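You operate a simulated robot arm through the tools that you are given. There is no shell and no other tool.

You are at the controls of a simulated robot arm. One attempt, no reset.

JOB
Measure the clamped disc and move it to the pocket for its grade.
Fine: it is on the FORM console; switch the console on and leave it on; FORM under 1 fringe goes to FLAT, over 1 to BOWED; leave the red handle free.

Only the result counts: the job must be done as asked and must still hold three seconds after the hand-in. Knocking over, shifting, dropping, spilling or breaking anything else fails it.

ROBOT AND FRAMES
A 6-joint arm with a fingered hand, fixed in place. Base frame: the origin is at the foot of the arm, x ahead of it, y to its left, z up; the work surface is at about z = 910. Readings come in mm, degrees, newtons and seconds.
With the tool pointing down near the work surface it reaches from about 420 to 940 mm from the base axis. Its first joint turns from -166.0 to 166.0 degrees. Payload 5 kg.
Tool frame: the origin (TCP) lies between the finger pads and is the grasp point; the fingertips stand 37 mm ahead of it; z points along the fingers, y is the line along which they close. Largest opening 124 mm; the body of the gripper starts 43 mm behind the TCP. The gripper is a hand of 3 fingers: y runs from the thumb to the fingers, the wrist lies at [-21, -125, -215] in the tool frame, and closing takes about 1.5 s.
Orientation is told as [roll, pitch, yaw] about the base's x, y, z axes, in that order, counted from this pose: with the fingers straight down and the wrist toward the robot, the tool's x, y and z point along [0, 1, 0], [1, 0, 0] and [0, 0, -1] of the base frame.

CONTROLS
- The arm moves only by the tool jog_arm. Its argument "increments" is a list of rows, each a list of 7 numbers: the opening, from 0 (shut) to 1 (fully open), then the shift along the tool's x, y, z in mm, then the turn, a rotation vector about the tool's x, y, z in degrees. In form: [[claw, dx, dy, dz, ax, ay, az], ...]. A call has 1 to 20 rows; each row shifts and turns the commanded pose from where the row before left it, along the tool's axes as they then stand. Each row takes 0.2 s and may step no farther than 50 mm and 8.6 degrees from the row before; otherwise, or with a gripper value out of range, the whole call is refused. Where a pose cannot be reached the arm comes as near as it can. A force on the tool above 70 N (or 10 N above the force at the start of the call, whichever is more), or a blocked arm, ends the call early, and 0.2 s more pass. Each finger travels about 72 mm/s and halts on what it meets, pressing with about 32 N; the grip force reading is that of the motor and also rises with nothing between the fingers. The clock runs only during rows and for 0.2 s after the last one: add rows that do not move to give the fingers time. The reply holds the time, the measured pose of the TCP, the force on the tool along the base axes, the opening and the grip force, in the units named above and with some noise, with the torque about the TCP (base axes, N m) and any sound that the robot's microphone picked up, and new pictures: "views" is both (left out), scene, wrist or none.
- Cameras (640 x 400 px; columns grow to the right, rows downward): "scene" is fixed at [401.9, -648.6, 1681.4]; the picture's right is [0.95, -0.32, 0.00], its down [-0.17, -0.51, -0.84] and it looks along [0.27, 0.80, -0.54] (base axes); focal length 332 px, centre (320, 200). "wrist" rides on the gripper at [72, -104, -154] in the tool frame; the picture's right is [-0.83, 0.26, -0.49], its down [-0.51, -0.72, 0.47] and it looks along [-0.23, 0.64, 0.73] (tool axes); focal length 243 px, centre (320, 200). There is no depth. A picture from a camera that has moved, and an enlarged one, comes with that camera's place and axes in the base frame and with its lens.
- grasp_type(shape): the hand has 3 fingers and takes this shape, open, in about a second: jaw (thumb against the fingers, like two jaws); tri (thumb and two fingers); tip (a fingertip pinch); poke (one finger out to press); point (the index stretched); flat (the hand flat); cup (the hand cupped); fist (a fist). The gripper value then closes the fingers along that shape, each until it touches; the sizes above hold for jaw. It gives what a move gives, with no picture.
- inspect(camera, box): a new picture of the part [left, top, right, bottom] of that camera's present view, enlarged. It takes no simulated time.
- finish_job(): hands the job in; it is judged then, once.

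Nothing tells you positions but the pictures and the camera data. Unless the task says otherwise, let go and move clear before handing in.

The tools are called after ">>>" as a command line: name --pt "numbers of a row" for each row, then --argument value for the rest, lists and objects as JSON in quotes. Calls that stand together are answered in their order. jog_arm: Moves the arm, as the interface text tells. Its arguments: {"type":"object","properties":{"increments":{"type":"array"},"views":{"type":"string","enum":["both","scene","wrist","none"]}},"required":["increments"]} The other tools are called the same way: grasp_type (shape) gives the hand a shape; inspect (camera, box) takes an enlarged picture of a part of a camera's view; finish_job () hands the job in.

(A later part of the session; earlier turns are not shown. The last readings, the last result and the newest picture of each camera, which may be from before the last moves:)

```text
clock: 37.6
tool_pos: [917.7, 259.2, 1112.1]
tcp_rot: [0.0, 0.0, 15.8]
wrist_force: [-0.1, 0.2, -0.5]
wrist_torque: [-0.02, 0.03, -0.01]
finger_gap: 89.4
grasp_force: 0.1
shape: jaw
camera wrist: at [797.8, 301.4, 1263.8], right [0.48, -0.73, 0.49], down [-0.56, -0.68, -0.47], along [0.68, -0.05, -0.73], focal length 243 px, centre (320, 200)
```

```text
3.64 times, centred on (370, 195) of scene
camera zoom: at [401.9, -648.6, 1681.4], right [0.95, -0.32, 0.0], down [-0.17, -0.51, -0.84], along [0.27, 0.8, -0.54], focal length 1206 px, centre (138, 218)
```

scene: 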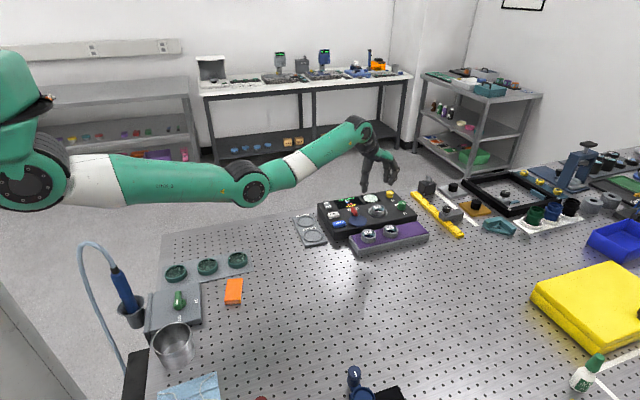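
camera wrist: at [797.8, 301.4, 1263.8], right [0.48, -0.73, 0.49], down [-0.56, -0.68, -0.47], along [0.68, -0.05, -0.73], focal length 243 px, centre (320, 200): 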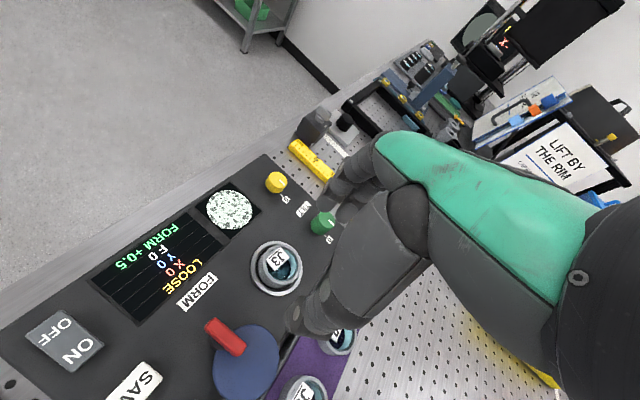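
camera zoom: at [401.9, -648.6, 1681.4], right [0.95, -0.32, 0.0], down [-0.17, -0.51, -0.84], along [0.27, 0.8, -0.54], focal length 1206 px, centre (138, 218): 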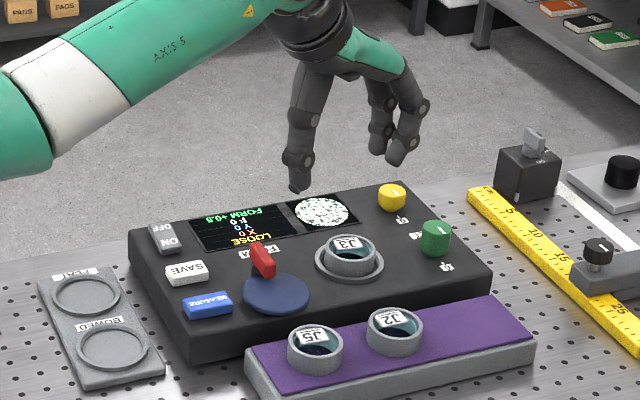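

>>> jog_arm --pt "0.72 0 14 10 0 0 0" --pt "0.72 0 14 10 0 0 0" --pt "0.72 0.5 0 15 0 0 0" --pt "0.72 0 0 15 0 0 0" --pt "0.72 0 0 0 0 0 0"

>>> inspect --camera "wrist" --box '[200, 120, 380, 320]'

>>> inspect --camera "scene" --box '[330, 150, 430, 230]'

```text
clock: 38.8
tool_pos: [939.7, 268.3, 1059.7]
tcp_rot: [0.0, 0.0, 15.7]
wrist_force: [0.7, -0.8, 0.0]
wrist_torque: [-0.02, -0.02, 0.02]
finger_gap: 89.5
grasp_force: 0.0
shape: jaw
out of reach, approached as far as the arm can: row 3
camera wrist: at [819.3, 309.5, 1213.8], right [0.48, -0.73, 0.49], down [-0.56, -0.68, -0.47], along [0.68, -0.05, -0.73], focal length 243 px, centre (320, 200)
```

scene: 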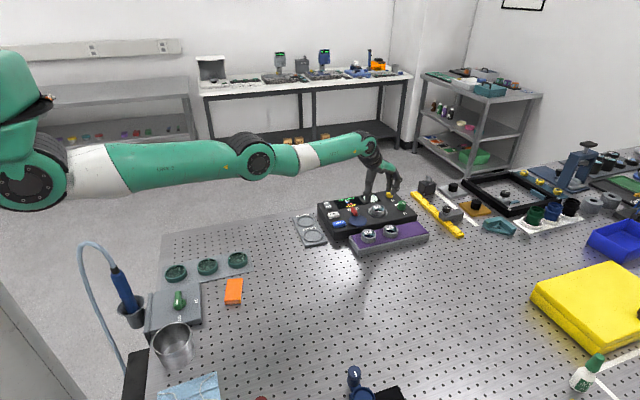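
wrist: 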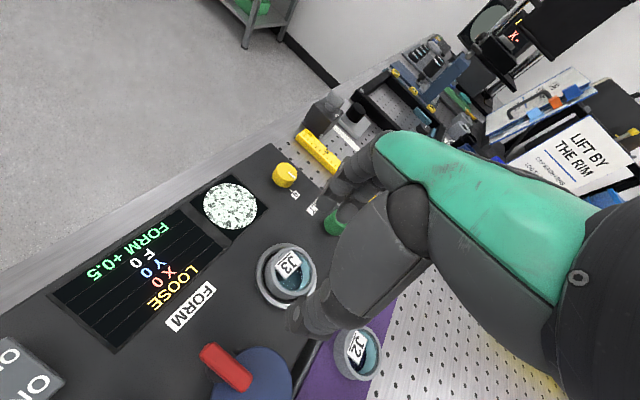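

```text
2.00 times, centred on (290, 220) of wrist
camera zoom: at [819.3, 309.5, 1213.8], right [0.48, -0.73, 0.49], down [-0.56, -0.68, -0.47], along [0.68, -0.05, -0.73], focal length 485 px, centre (380, 160)
```

zoom: 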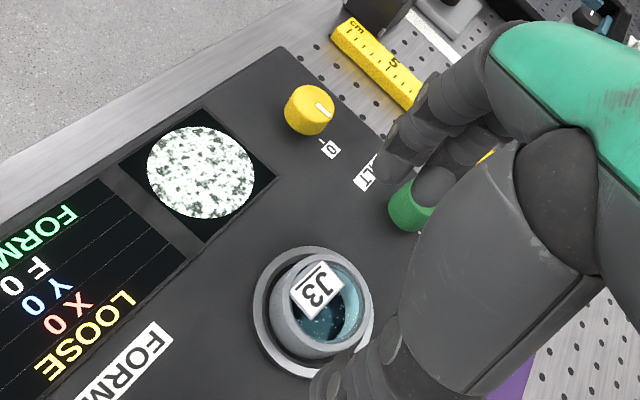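

```text
5.00 times, centred on (380, 190) of scene
camera zoom: at [401.9, -648.6, 1681.4], right [0.95, -0.32, 0.0], down [-0.17, -0.51, -0.84], along [0.27, 0.8, -0.54], focal length 1659 px, centre (20, 250)
```

zoom: 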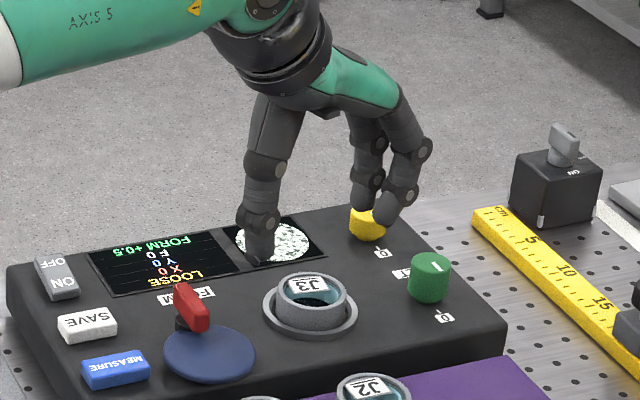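

>>> inspect --camera "wrist" --box '[250, 235, 330, 315]'

>>> inspect --camera "scene" --box '[360, 190, 400, 225]'

```text
5.00 times, centred on (290, 275) of wrist
camera zoom: at [819.3, 309.5, 1213.8], right [0.48, -0.73, 0.49], down [-0.56, -0.68, -0.47], along [0.68, -0.05, -0.73], focal length 1213 px, centre (470, -175)
```

zoom: 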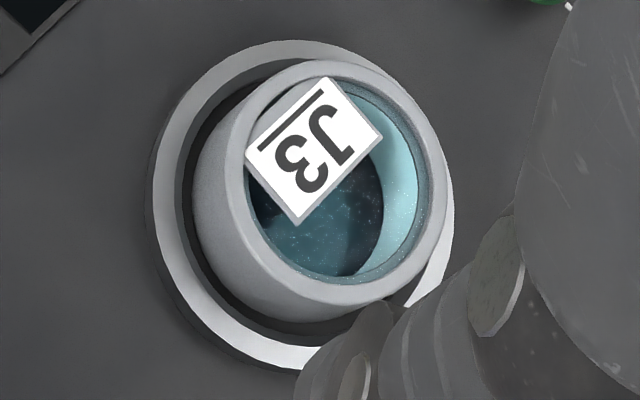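

```text
11.43 times, centred on (380, 208) of scene
camera zoom: at [401.9, -648.6, 1681.4], right [0.95, -0.32, 0.0], down [-0.17, -0.51, -0.84], along [0.27, 0.8, -0.54], focal length 3792 px, centre (-366, 114)
```

zoom: 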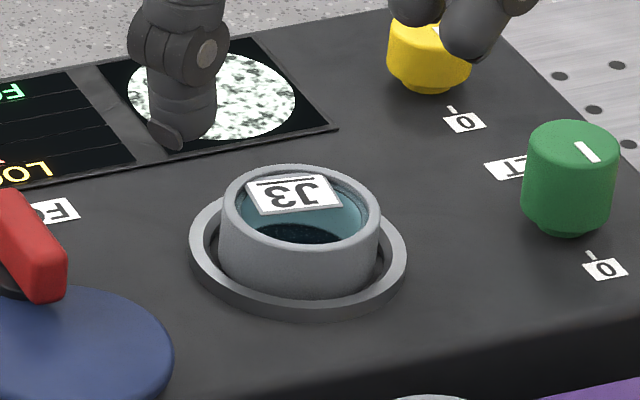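

J3 can just be reached at height but not low with a vertical hand. I'll tilt the fingers outward by 7°, centre over J3 and come lower.

>>> jog_arm --pt "0.72 0 0 0 -3.5 0 0" --pt "0.72 0 0 0 -3.5 0 0" --pt "0.72 -3 -3.4 10 0 0 0" --pt "0.72 -3 -3.4 10 0 0 0" --pt "0.72 0 0 11 0 0 0" --pt "0.72 0 0 0 0 0 0"

>>> inspect --camera "wrist" --box '[240, 170, 380, 330]'

>>> inspect --camera "scene" --box '[345, 165, 415, 225]'

```text
clock: 40.2
tool_pos: [937.9, 259.8, 1028.2]
tcp_rot: [-0.1, -7.1, 15.8]
wrist_force: [0.1, 0.6, 0.4]
wrist_torque: [0.0, 0.01, 0.0]
finger_gap: 89.3
grasp_force: 0.1
shape: jaw
camera wrist: at [799.7, 297.4, 1168.6], right [0.42, -0.74, 0.52], down [-0.5, -0.67, -0.56], along [0.76, -0.03, -0.65], focal length 243 px, centre (320, 200)
```

scene: 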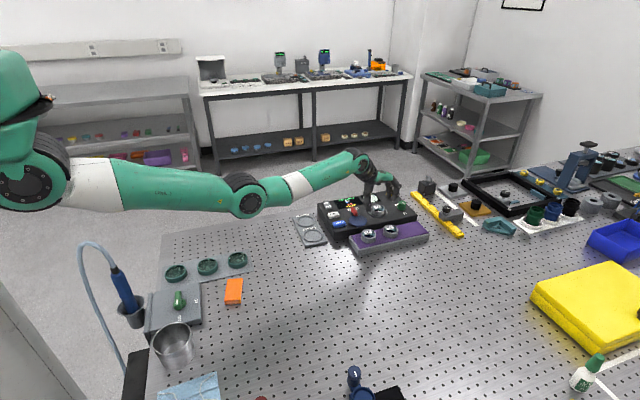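
wrist: 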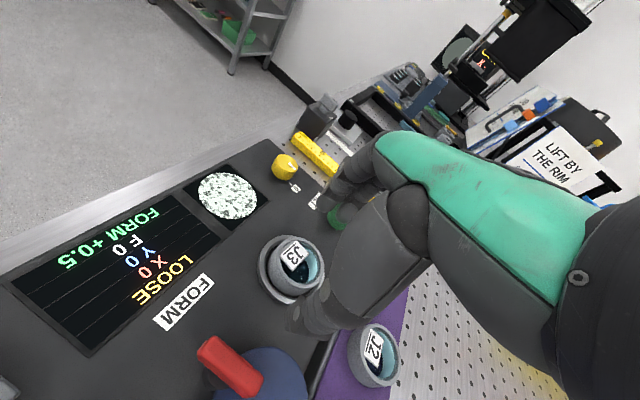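

```text
2.50 times, centred on (310, 250) of wrist
camera zoom: at [799.7, 297.4, 1168.6], right [0.42, -0.74, 0.52], down [-0.5, -0.67, -0.56], along [0.76, -0.03, -0.65], focal length 606 px, centre (345, 75)
```

zoom: 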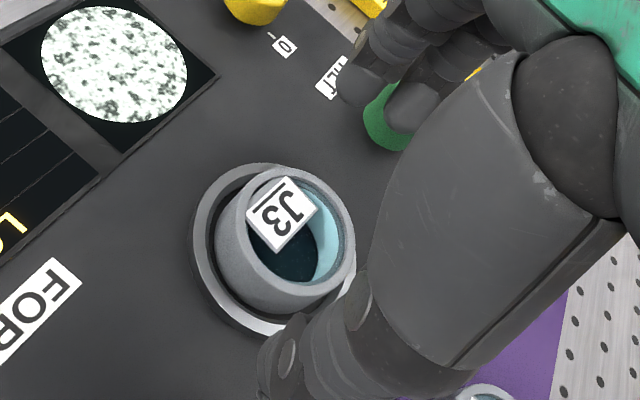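

```text
6.67 times, centred on (380, 195) of scene
camera zoom: at [401.9, -648.6, 1681.4], right [0.95, -0.32, 0.0], down [-0.17, -0.51, -0.84], along [0.27, 0.8, -0.54], focal length 2212 px, centre (-80, 233)
```

zoom: 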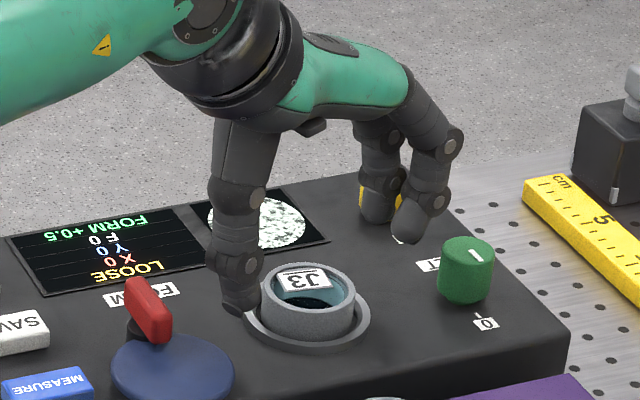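

The geometry checks out: J3's centre is almost exactly on the tool axis. I'll come down further and check again.

>>> jog_arm --pt "0.72 0 -1.2 10 0 0 0" --pt "0.72 0 -1.2 10 0 0 0" --pt "0.72 0 0 0 0 0 0"

>>> inspect --camera "wrist" --box '[240, 190, 360, 320]'

>>> inspect --camera "scene" --box '[350, 175, 410, 225]'

```text
clock: 41.0
tool_pos: [939.3, 260.0, 1009.8]
tcp_rot: [0.0, -7.0, 15.8]
wrist_force: [0.2, 0.0, -0.3]
wrist_torque: [-0.01, -0.01, 0.02]
finger_gap: 89.5
grasp_force: 0.1
shape: jaw
camera wrist: at [801.3, 297.0, 1149.2], right [0.42, -0.74, 0.52], down [-0.5, -0.67, -0.56], along [0.76, -0.03, -0.65], focal length 243 px, centre (320, 200)
```

scene: 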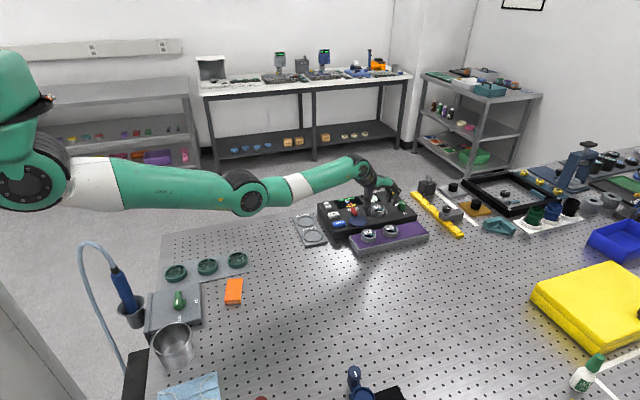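
wrist: 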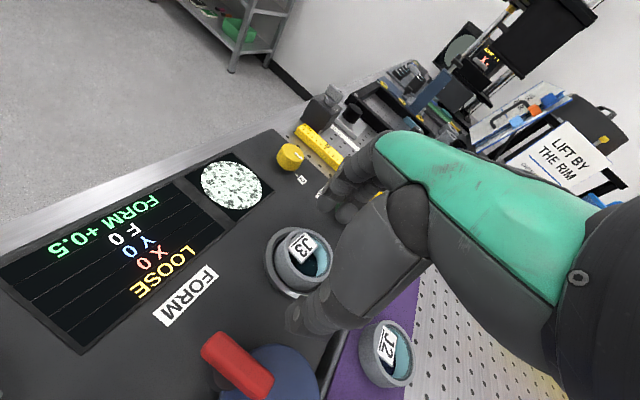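

```text
3.08 times, centred on (300, 255) of wrist
camera zoom: at [801.3, 297.0, 1149.2], right [0.42, -0.74, 0.52], down [-0.5, -0.67, -0.56], along [0.76, -0.03, -0.65], focal length 746 px, centre (382, 31)
```

zoom: 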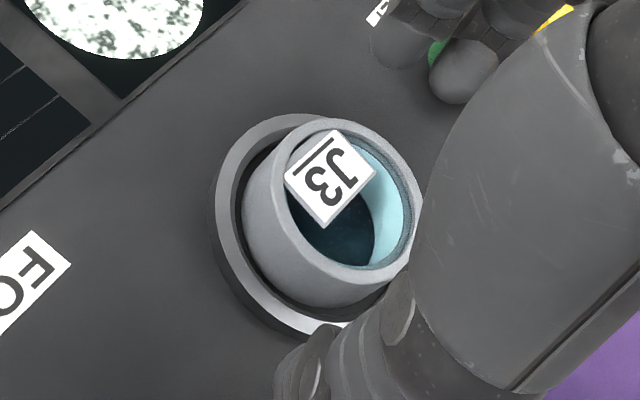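

```text
8.00 times, centred on (380, 200) of scene
camera zoom: at [401.9, -648.6, 1681.4], right [0.95, -0.32, 0.0], down [-0.17, -0.51, -0.84], along [0.27, 0.8, -0.54], focal length 2654 px, centre (-160, 200)
```

zoom: 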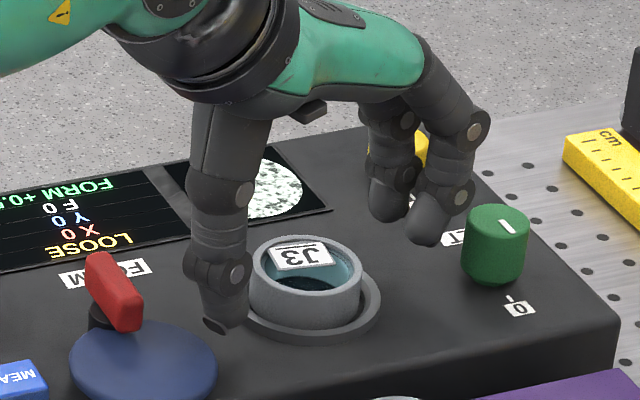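

>>> jog_arm --pt "0.72 1 0 5 0 0 0" --pt "0.72 1 0 4 0 0 0" --pt "0.72 0 0 3 0 0 0" --pt "0.72 0 0 0 0 0 0"

>>> inspect --camera "wrist" --box '[240, 190, 360, 320]'

>>> inspect --camera "scene" --box '[350, 175, 410, 225]'

```text
clock: 42.0
tool_pos: [938.9, 260.4, 999.3]
tcp_rot: [0.0, -7.1, 15.8]
wrist_force: [0.0, 0.1, 7.3]
wrist_torque: [-0.03, 0.49, 0.0]
finger_gap: 89.4
grasp_force: 0.1
shape: jaw
camera wrist: at [801.4, 298.0, 1139.0], right [0.42, -0.74, 0.52], down [-0.49, -0.67, -0.56], along [0.76, -0.03, -0.65], focal length 243 px, centre (320, 200)
```

scene: 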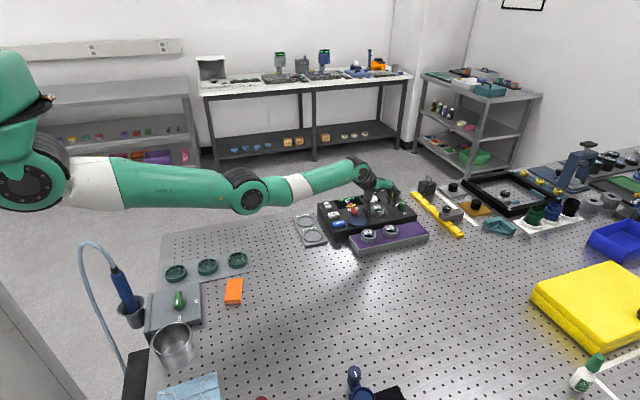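
wrist: 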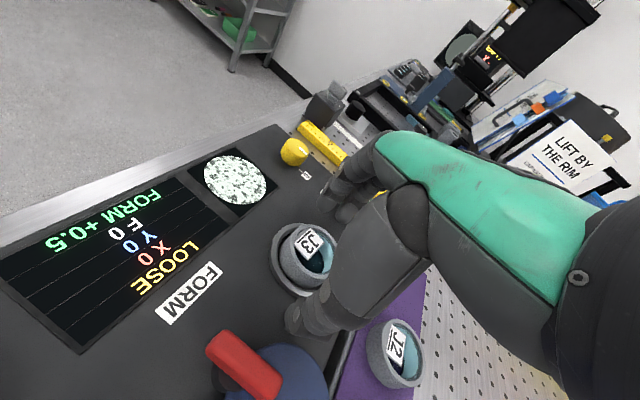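

```text
3.08 times, centred on (300, 255) of wrist
camera zoom: at [801.4, 298.0, 1139.0], right [0.42, -0.74, 0.52], down [-0.49, -0.67, -0.56], along [0.76, -0.03, -0.65], focal length 746 px, centre (382, 31)
```

zoom: 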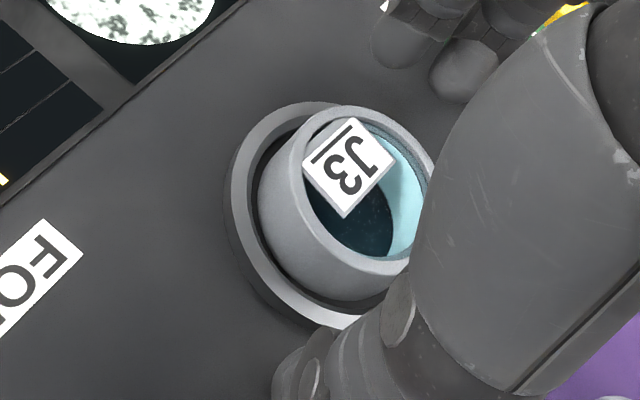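

```text
8.00 times, centred on (380, 200) of scene
camera zoom: at [401.9, -648.6, 1681.4], right [0.95, -0.32, 0.0], down [-0.17, -0.51, -0.84], along [0.27, 0.8, -0.54], focal length 2654 px, centre (-160, 200)
```

zoom: 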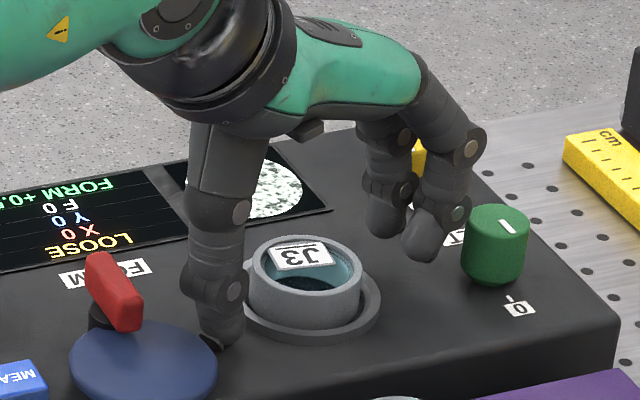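

The thumb tip just touched the console surface (7 N), so the surface is at about z 953. I'll lift a few mm and centre sideways, then close on the rim.

>>> jog_arm --pt "0.72 0 0.3 -4 0 0 0" --pt "0.72 2 -0.5 0 0 0 0" --pt "0.72 2 -0.5 0 0 0 0" --pt "0.72 0 0 0 0 0 0"

>>> inspect --camera "wrist" --box '[240, 190, 360, 320]'

>>> inspect --camera "scene" --box '[350, 175, 410, 225]'

```text
clock: 43.0
tool_pos: [935.2, 264.9, 1003.2]
tcp_rot: [0.0, -6.9, 15.8]
wrist_force: [-0.1, -0.5, 1.1]
wrist_torque: [0.0, 0.02, -0.03]
finger_gap: 89.2
grasp_force: 0.0
shape: jaw
camera wrist: at [798.7, 302.0, 1141.4], right [0.42, -0.74, 0.52], down [-0.5, -0.67, -0.56], along [0.76, -0.03, -0.65], focal length 243 px, centre (320, 200)
```

scene: 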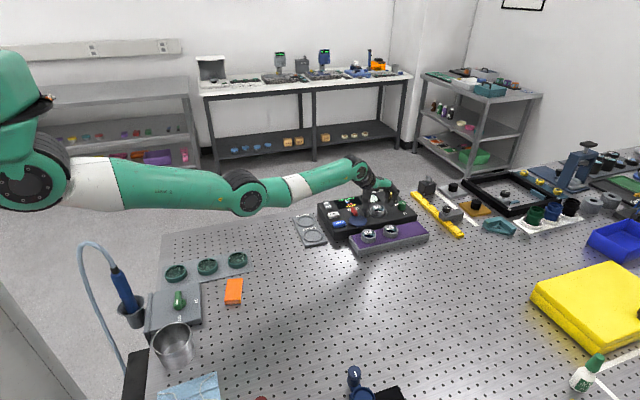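
wrist: 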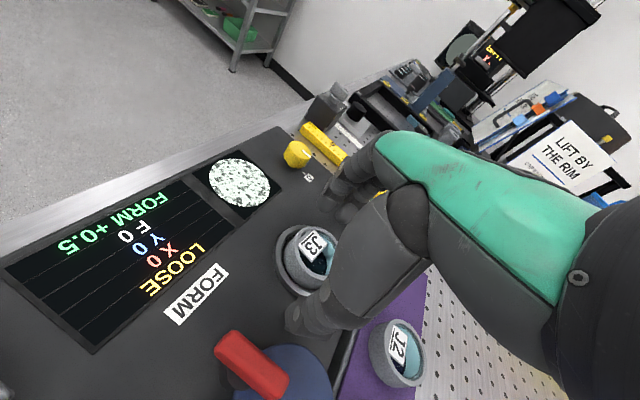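

```text
3.08 times, centred on (300, 255) of wrist
camera zoom: at [798.7, 302.0, 1141.4], right [0.42, -0.74, 0.52], down [-0.5, -0.67, -0.56], along [0.76, -0.03, -0.65], focal length 746 px, centre (382, 31)
```

zoom: 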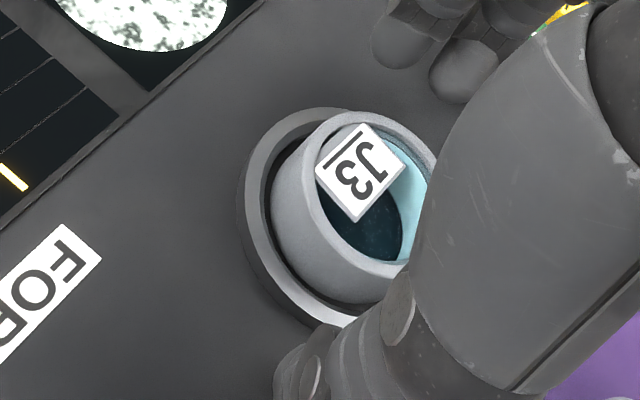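

```text
8.00 times, centred on (380, 200) of scene
camera zoom: at [401.9, -648.6, 1681.4], right [0.95, -0.32, 0.0], down [-0.17, -0.51, -0.84], along [0.27, 0.8, -0.54], focal length 2654 px, centre (-160, 200)
```

zoom: 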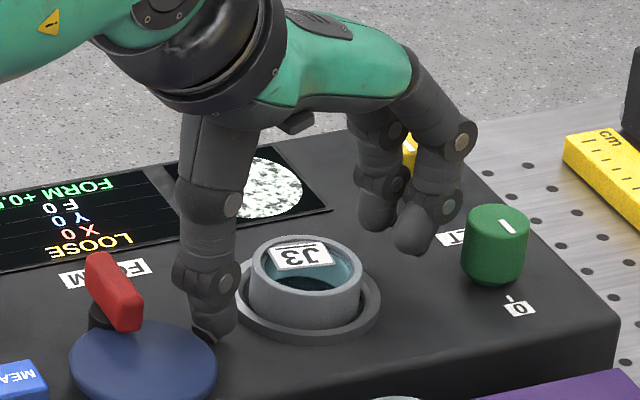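

J3 is centred between thumb and fingers. I'll close on the rim.

>>> jog_arm --pt "0.5 0 0 0 0 0 0" --pt "0.35 0 0 0 0 0 0" --pt "0.3 0 0 0 0 0 0" --pt "0.3 0 0 0 0 0 0" --pt "0.3 0 0 0 0 0 0"

>>> inspect --camera "wrist" --box '[240, 190, 360, 320]'

>>> inspect --camera "scene" --box '[350, 175, 410, 225]'

```text
clock: 44.2
tool_pos: [936.3, 266.0, 1001.6]
tcp_rot: [0.0, -6.9, 15.9]
wrist_force: [-3.4, -0.5, 1.0]
wrist_torque: [-0.03, 0.11, -0.02]
finger_gap: 43.4
grasp_force: 32.0
shape: jaw
camera wrist: at [798.6, 302.0, 1141.4], right [0.42, -0.74, 0.52], down [-0.5, -0.67, -0.56], along [0.76, -0.03, -0.65], focal length 243 px, centre (320, 200)
```

scene: 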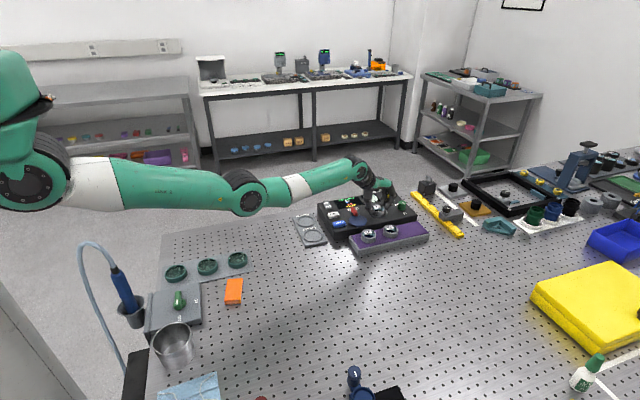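
wrist: 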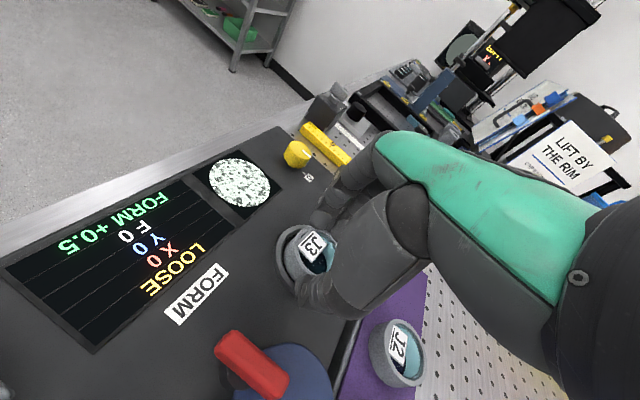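

```text
3.08 times, centred on (300, 255) of wrist
camera zoom: at [798.6, 302.0, 1141.4], right [0.42, -0.74, 0.52], down [-0.5, -0.67, -0.56], along [0.76, -0.03, -0.65], focal length 746 px, centre (382, 31)
```

zoom: 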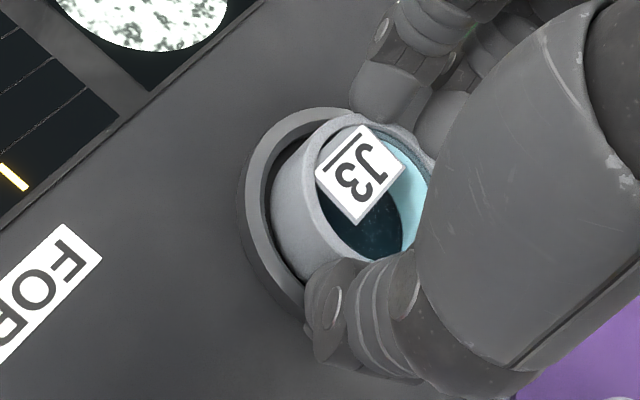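

```text
8.00 times, centred on (380, 200) of scene
camera zoom: at [401.9, -648.6, 1681.4], right [0.95, -0.32, 0.0], down [-0.17, -0.51, -0.84], along [0.27, 0.8, -0.54], focal length 2654 px, centre (-160, 200)
```

zoom: 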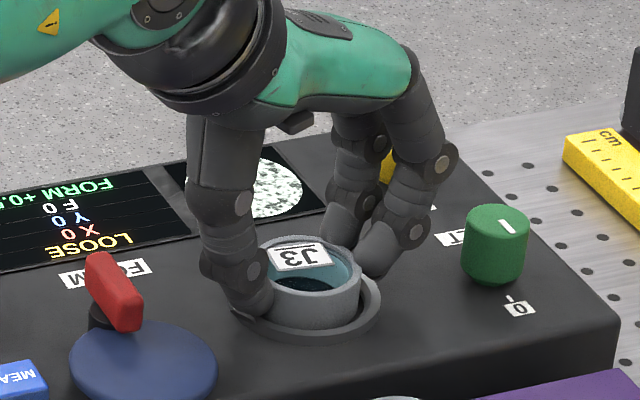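

The grip is solid at 32 N. I'll lift slowly straight up and check that the disc comes along.

>>> jog_arm --pt "0.3 0 0.4 -3 0 0 0" --pt "0.3 0 0.4 -3 0 0 0" --pt "0.3 0 0.6 -5 0 0 0" --pt "0.3 0 0.6 -5 0 0 0" --pt "0.3 0 0 0 0 0 0" --views "none"

>>> inspect --camera "wrist" --box '[240, 190, 360, 320]'

>>> inspect --camera "scene" --box '[350, 175, 410, 225]'

```text
clock: 45.4
tool_pos: [937.0, 265.5, 1018.2]
tcp_rot: [-0.1, -7.0, 15.8]
wrist_force: [0.4, -0.2, -0.1]
wrist_torque: [0.02, 0.0, 0.02]
finger_gap: 43.4
grasp_force: 32.0
shape: jaw
```

```text
3.08 times, centred on (300, 255) of wrist
camera zoom: at [798.9, 302.5, 1158.1], right [0.42, -0.74, 0.52], down [-0.5, -0.67, -0.56], along [0.76, -0.03, -0.65], focal length 746 px, centre (382, 31)
```

zoom: 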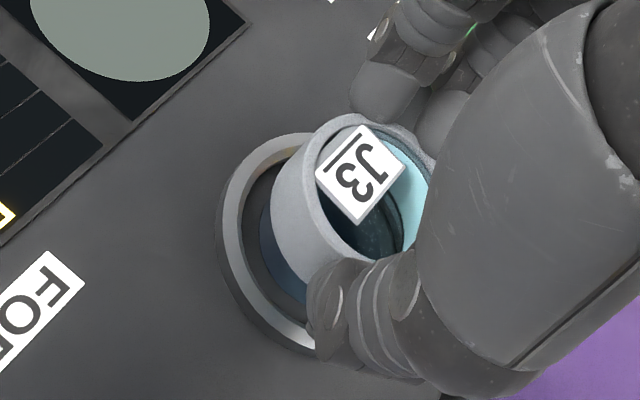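

```text
8.00 times, centred on (380, 200) of scene
camera zoom: at [401.9, -648.6, 1681.4], right [0.95, -0.32, 0.0], down [-0.17, -0.51, -0.84], along [0.27, 0.8, -0.54], focal length 2654 px, centre (-160, 200)
```

zoom: 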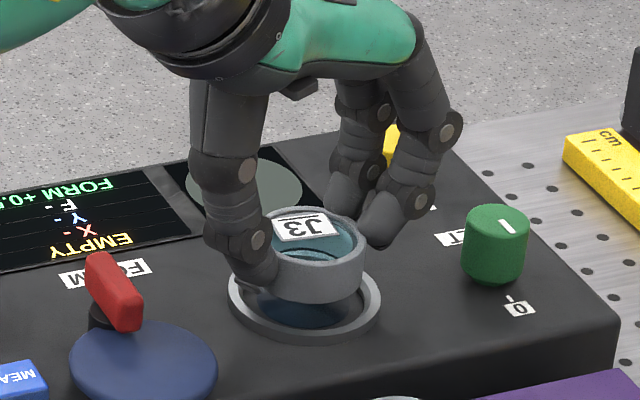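

The disc is up and the console reads EMPTY with FORM +0.5. I'll check how it sits in the grip.

>>> inspect --camera "scene" --box '[368, 192, 402, 218]'

>>> inspect --camera "wrist" --box '[270, 210, 340, 290]'

```text
15.38 times, centred on (385, 205) of scene
camera zoom: at [401.9, -648.6, 1681.4], right [0.95, -0.32, 0.0], down [-0.17, -0.51, -0.84], along [0.27, 0.8, -0.54], focal length 5104 px, centre (-680, 123)
```

zoom: 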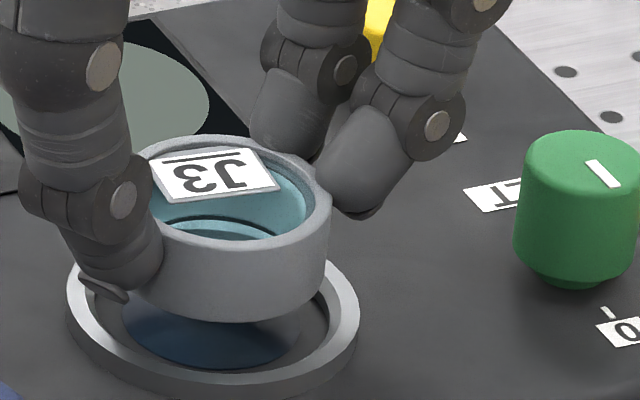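

```text
5.00 times, centred on (305, 250) of wrist
camera zoom: at [798.9, 302.5, 1158.1], right [0.42, -0.74, 0.52], down [-0.5, -0.67, -0.56], along [0.76, -0.03, -0.65], focal length 1213 px, centre (395, -50)
```

zoom: 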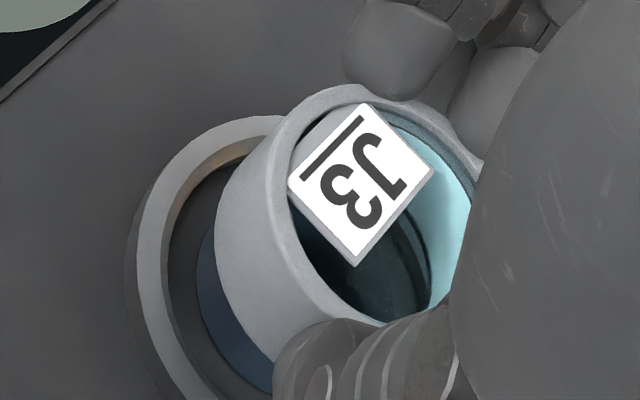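

The disc hangs steadily in the grip. I'll lift it high and then carry it back toward the FLAT pocket.

>>> jog_arm --pt "0.3 0 1.2 -10 0 0 0" --pt "0.3 0 1.2 -10 0 0 0" --pt "0.3 0 0.6 -14 0 0 0" --pt "0.3 0 0 -14 0 0 0" --pt "0.3 0 0 -14 0 0 0" --pt "0.3 0 0 -14 0 0 0" --pt "0.3 0 0 0 0 0 0"

>>> inspect --camera "scene" --box '[350, 165, 410, 215]'

```text
clock: 47.0
tool_pos: [929.6, 263.3, 1093.2]
tcp_rot: [0.1, -7.0, 15.9]
wrist_force: [0.1, 0.1, -0.3]
wrist_torque: [-0.01, 0.0, -0.02]
finger_gap: 43.8
grasp_force: 32.1
shape: jaw
camera wrist: at [792.0, 300.4, 1232.7], right [0.42, -0.74, 0.52], down [-0.5, -0.67, -0.56], along [0.76, -0.03, -0.65], focal length 243 px, centre (320, 200)
```

scene: 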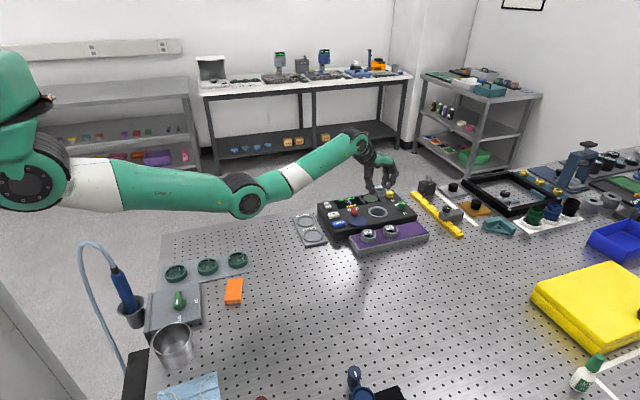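
wrist: 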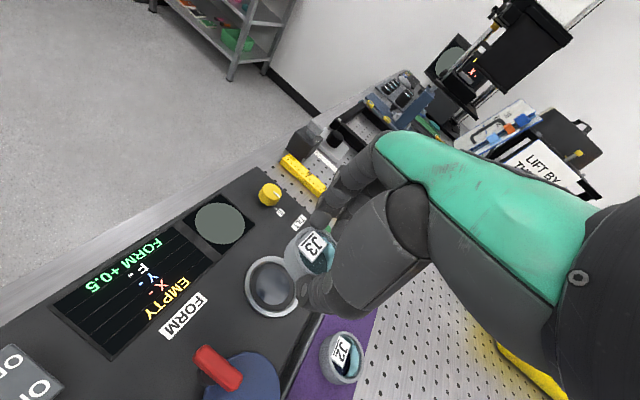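

```text
8.00 times, centred on (380, 190) of scene
camera zoom: at [401.9, -648.6, 1681.4], right [0.95, -0.32, 0.0], down [-0.17, -0.51, -0.84], along [0.27, 0.8, -0.54], focal length 2654 px, centre (-160, 280)
```

zoom: 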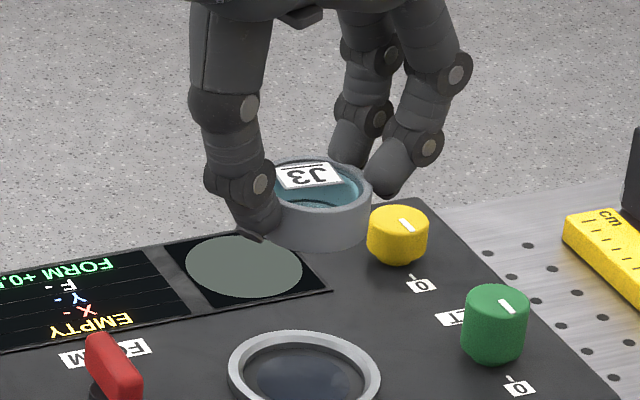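

>>> jog_arm --pt "0.3 6 -9 -1.1 0 0 0" --pt "0.3 12.5 -18.4 -2.3 0 0 0" --pt "0.3 12.5 -18.4 -2.3 0 0 0" --pt "0.3 12.5 -18.4 -2.3 0 0 0" --pt "0.3 12.5 -18.4 -2.3 0 0 0" --pt "0.3 12.5 -18.4 -2.3 0 0 0" --pt "0.3 12.5 -18.4 -2.3 0 0 0" --pt "0.3 12.5 -18.4 -2.3 0 0 0" --pt "0.3 12.5 -18.4 -2.3 0 0 0" --pt "0.3 12.5 -18.4 -2.3 0 0 0" --pt "0.3 12.5 -18.4 -2.3 0 0 0" --pt "0.3 12.5 -18.4 -2.3 0 0 0" --pt "0.3 6 -9 -1.1 0 0 0" --pt "0.3 0 0 0 0 0 0"

>>> inspect --camera "scene" --box '[280, 150, 360, 220]'

```text
clock: 50.0
tool_pos: [673.9, 346.6, 1093.5]
tcp_rot: [-0.1, -7.0, 15.8]
wrist_force: [0.1, 0.9, -0.5]
wrist_torque: [0.01, 0.04, -0.04]
finger_gap: 43.3
grasp_force: 31.4
shape: jaw
camera wrist: at [537.2, 384.7, 1232.7], right [0.42, -0.74, 0.52], down [-0.5, -0.67, -0.56], along [0.76, -0.03, -0.65], focal length 243 px, centre (320, 200)
```

scene: 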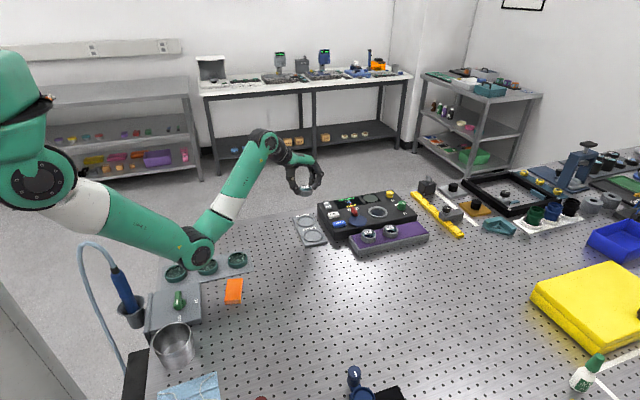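
wrist: 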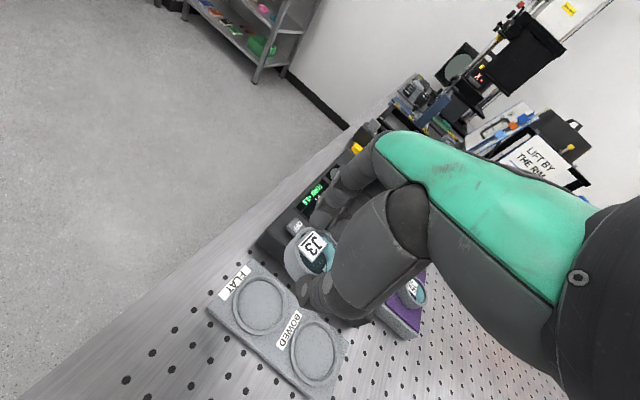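

```text
5.71 times, centred on (320, 185) of scene
camera zoom: at [401.9, -648.6, 1681.4], right [0.95, -0.32, 0.0], down [-0.17, -0.51, -0.84], along [0.27, 0.8, -0.54], focal length 1896 px, centre (320, 286)
```

zoom: 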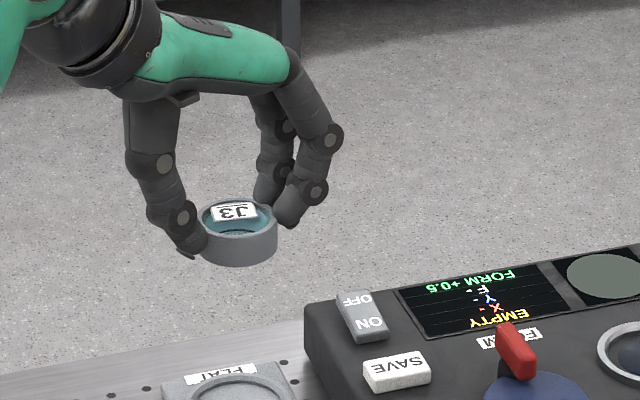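

>>> inspect --camera "wrist" --box '[200, 210, 360, 390]'

>>> inspect --camera "scene" --box '[295, 170, 325, 205]'

```text
2.22 times, centred on (280, 300) of wrist
camera zoom: at [537.2, 384.7, 1232.7], right [0.42, -0.74, 0.52], down [-0.5, -0.67, -0.56], along [0.76, -0.03, -0.65], focal length 539 px, centre (409, -22)
```

zoom: 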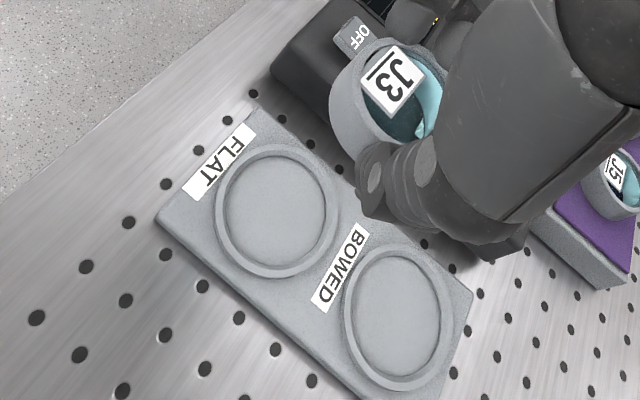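

```text
11.43 times, centred on (310, 188) of scene
camera zoom: at [401.9, -648.6, 1681.4], right [0.95, -0.32, 0.0], down [-0.17, -0.51, -0.84], along [0.27, 0.8, -0.54], focal length 3792 px, centre (434, 343)
```

zoom: 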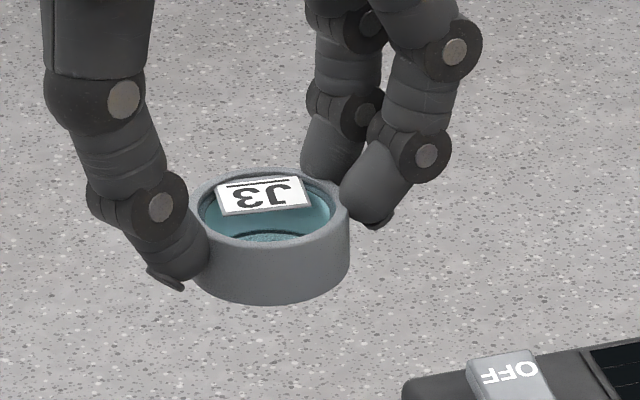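

The pocket FLAT centres at about (673, 346). I'll yaw the hand so that the fingers open clear of the console, keeping the disc level.

>>> jog_arm --pt "0.3 0 0 0 0 0.9 -7.34" --pt "0.3 0 0 0 0 0.9 -7.34" --pt "0.3 0 0 0 0 0.9 -7.34" --pt "0.3 0 0 0 0 0.9 -7.34" --pt "0.3 0 0 0 0 0.9 -7.34" --pt "0.3 0 0 0 0 0.9 -7.34" --pt "0.3 0 0 0 0 0.9 -7.34" --pt "0.3 0 0 0 0 0.9 -7.34" --pt "0.3 0 0 0 0 0 0"

>>> inspect --camera "scene" --box '[280, 150, 360, 250]'

>>> inspect --camera "wrist" --box '[200, 210, 360, 390]'

```text
clock: 52.0
tool_pos: [675.8, 347.7, 1094.9]
tcp_rot: [0.0, -7.1, 75.0]
wrist_force: [0.3, -0.1, -1.0]
wrist_torque: [-0.02, -0.02, 0.02]
finger_gap: 43.2
grasp_force: 31.8
shape: jaw
camera wrist: at [574.0, 248.6, 1233.6], right [0.85, -0.02, 0.52], down [0.32, -0.77, -0.56], along [0.41, 0.64, -0.65], focal length 243 px, centre (320, 200)
```

scene: 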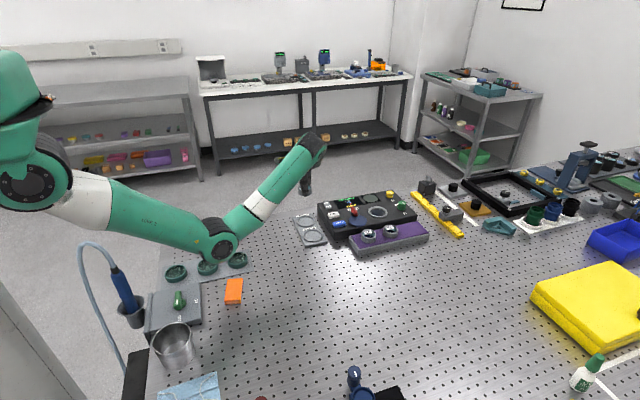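
wrist: 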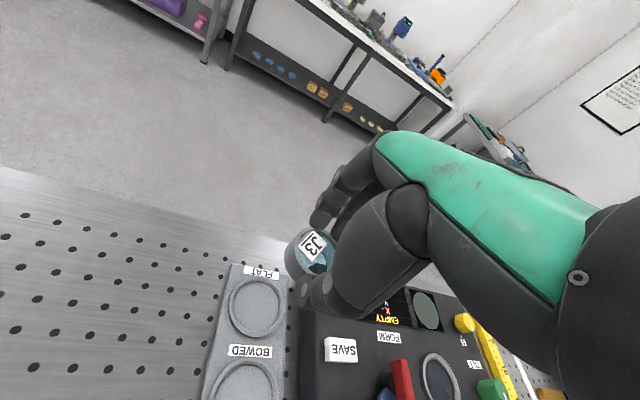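

```text
4.00 times, centred on (320, 200) of scene
camera zoom: at [401.9, -648.6, 1681.4], right [0.95, -0.32, 0.0], down [-0.17, -0.51, -0.84], along [0.27, 0.8, -0.54], focal length 1327 px, centre (320, 200)
```

zoom: 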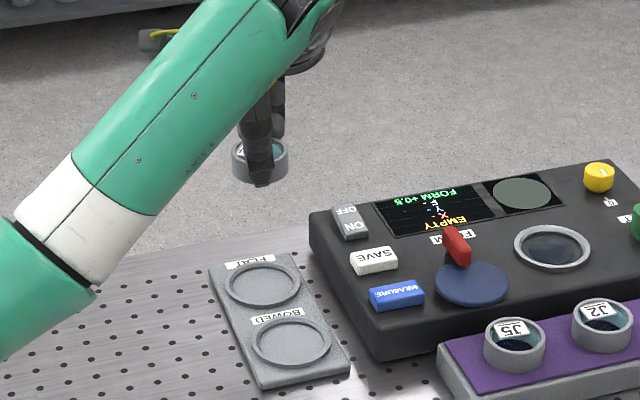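

```text
2.22 times, centred on (280, 300) of wrist
camera zoom: at [574.0, 248.6, 1233.6], right [0.85, -0.02, 0.52], down [0.32, -0.77, -0.56], along [0.41, 0.64, -0.65], focal length 539 px, centre (409, -22)
```

zoom: 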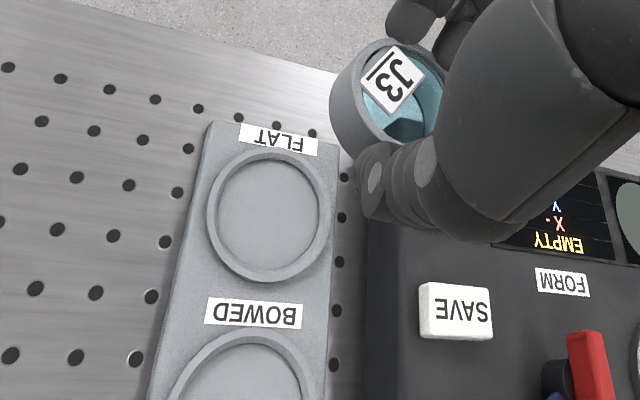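

>>> jog_arm --pt "0.3 0.2 -2.4 12 0 0 0" --pt "0.3 0.2 -2.4 12 0 0 0" --pt "0.3 0.2 -2.4 12 0 0 0" --pt "0.3 0.2 -2.4 12 0 0 0" --pt "0.3 0.2 -2.4 12 0 0 0" --pt "0.3 0.1 -2.4 12 0 0 0" --pt "0.3 0 -2.4 12 0 0 0" --pt "0.3 0 -2.4 12 0 0 0" --pt "0.3 0 -2.4 12 0 0 0" --pt "0.3 0 0 0 0 0 0"

>>> inspect --camera "scene" --box '[285, 190, 345, 255]'

>>> inspect --camera "wrist" --box '[230, 190, 350, 330]'

```text
clock: 54.2
tool_pos: [673.3, 339.1, 983.1]
tcp_rot: [-0.1, -7.1, 75.1]
wrist_force: [-0.2, 1.7, -0.5]
wrist_torque: [0.04, 0.02, 0.01]
finger_gap: 43.2
grasp_force: 31.8
shape: jaw
camera wrist: at [570.7, 240.8, 1122.9], right [0.85, -0.02, 0.52], down [0.32, -0.77, -0.56], along [0.41, 0.64, -0.65], focal length 243 px, centre (320, 200)
```

scene: 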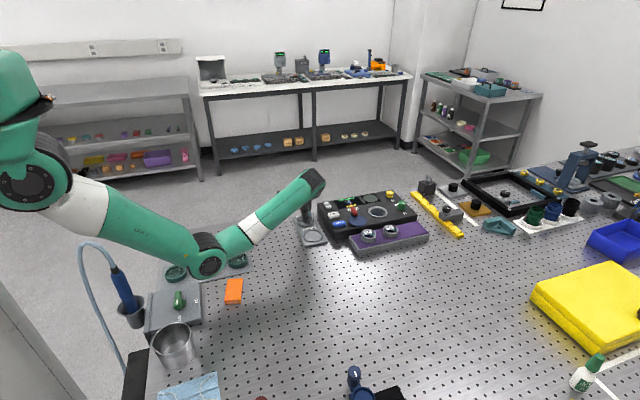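
wrist: 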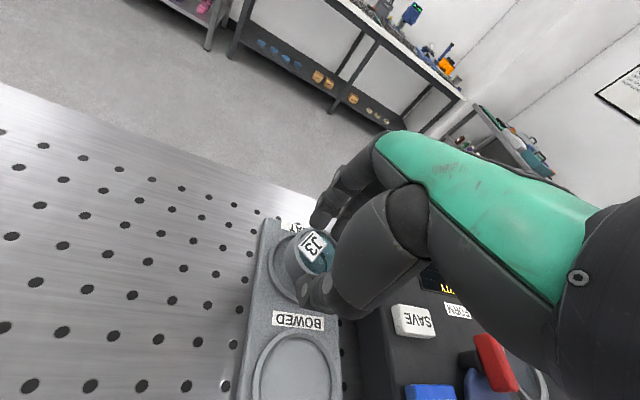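

```text
6.15 times, centred on (315, 222) of scene
camera zoom: at [401.9, -648.6, 1681.4], right [0.95, -0.32, 0.0], down [-0.17, -0.51, -0.84], along [0.27, 0.8, -0.54], focal length 2042 px, centre (351, 62)
```

zoom: 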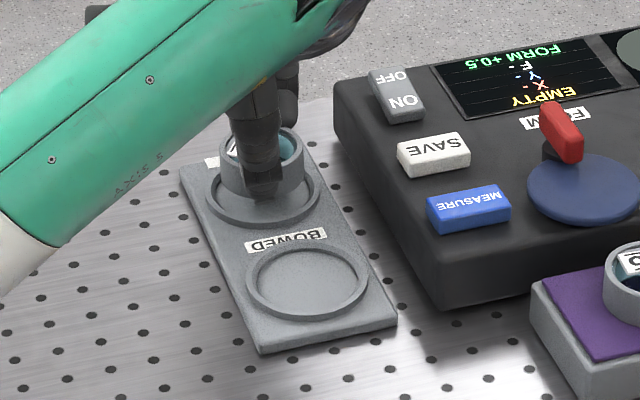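

```text
2.86 times, centred on (290, 260) of wrist
camera zoom: at [570.7, 240.8, 1122.9], right [0.85, -0.02, 0.52], down [0.32, -0.77, -0.56], along [0.41, 0.64, -0.65], focal length 693 px, centre (406, 29)
```

zoom: 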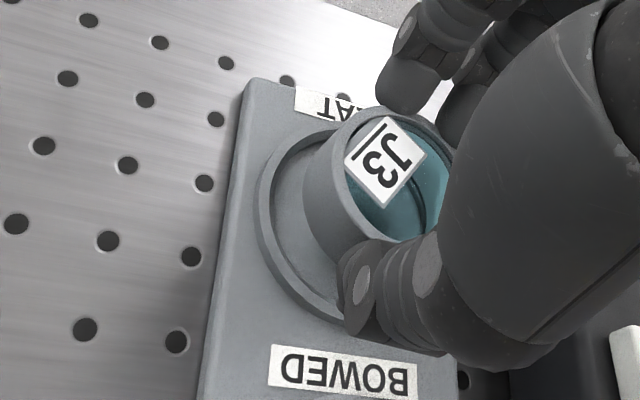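

>>> inspect --camera "wrist" --box '[265, 215, 335, 305]'

>>> inspect --camera "scene" --box '[298, 202, 328, 232]'

```text
4.44 times, centred on (300, 260) of wrist
camera zoom: at [570.7, 240.8, 1122.9], right [0.85, -0.02, 0.52], down [0.32, -0.77, -0.56], along [0.41, 0.64, -0.65], focal length 1078 px, centre (409, -67)
```

zoom: 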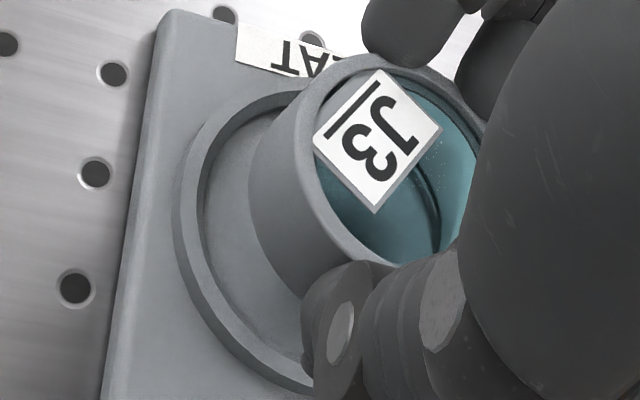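

```text
13.33 times, centred on (313, 217) of scene
camera zoom: at [401.9, -648.6, 1681.4], right [0.95, -0.32, 0.0], down [-0.17, -0.51, -0.84], along [0.27, 0.8, -0.54], focal length 4424 px, centre (413, -27)
```

zoom: 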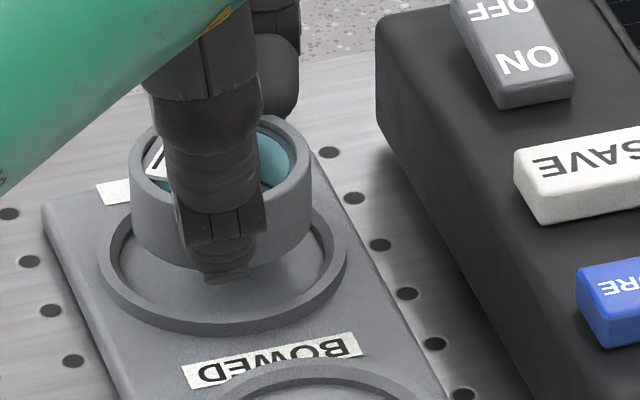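

>>> jog_arm --pt "0.3 -0.1 1.5 3.4 0 0 0" --pt "0.3 -0.1 0.4 3.5 0 0 0" --pt "0.3 0 0 3.4 0 0 0" --pt "0.3 0 0 0 0 0 0" --views "none"

>>> inspect --camera "wrist" --box '[265, 215, 335, 305]'

>>> inspect --camera "scene" --box '[298, 202, 328, 232]'

```text
clock: 55.2
tool_pos: [674.4, 340.7, 974.7]
tcp_rot: [0.1, -6.9, 75.1]
wrist_force: [0.2, -0.1, -0.7]
wrist_torque: [-0.01, 0.01, -0.02]
finger_gap: 43.4
grasp_force: 31.7
shape: jaw
```

```text
4.44 times, centred on (300, 260) of wrist
camera zoom: at [572.0, 243.8, 1114.3], right [0.85, -0.02, 0.52], down [0.32, -0.77, -0.56], along [0.41, 0.64, -0.65], focal length 1078 px, centre (409, -67)
```

zoom: 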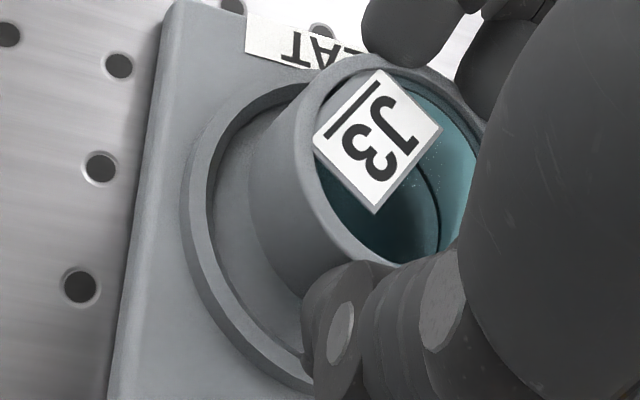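

```text
13.33 times, centred on (313, 217) of scene
camera zoom: at [401.9, -648.6, 1681.4], right [0.95, -0.32, 0.0], down [-0.17, -0.51, -0.84], along [0.27, 0.8, -0.54], focal length 4424 px, centre (413, -27)
```

zoom: 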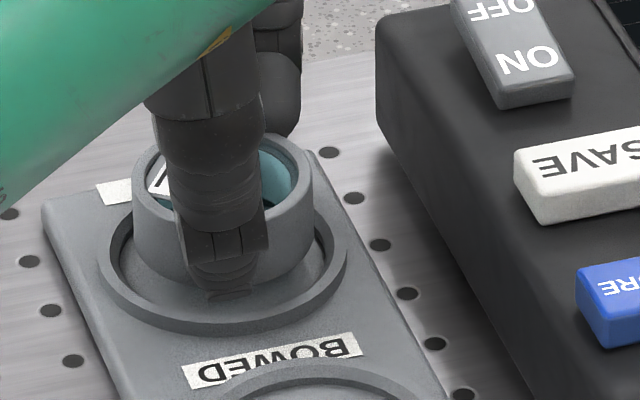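

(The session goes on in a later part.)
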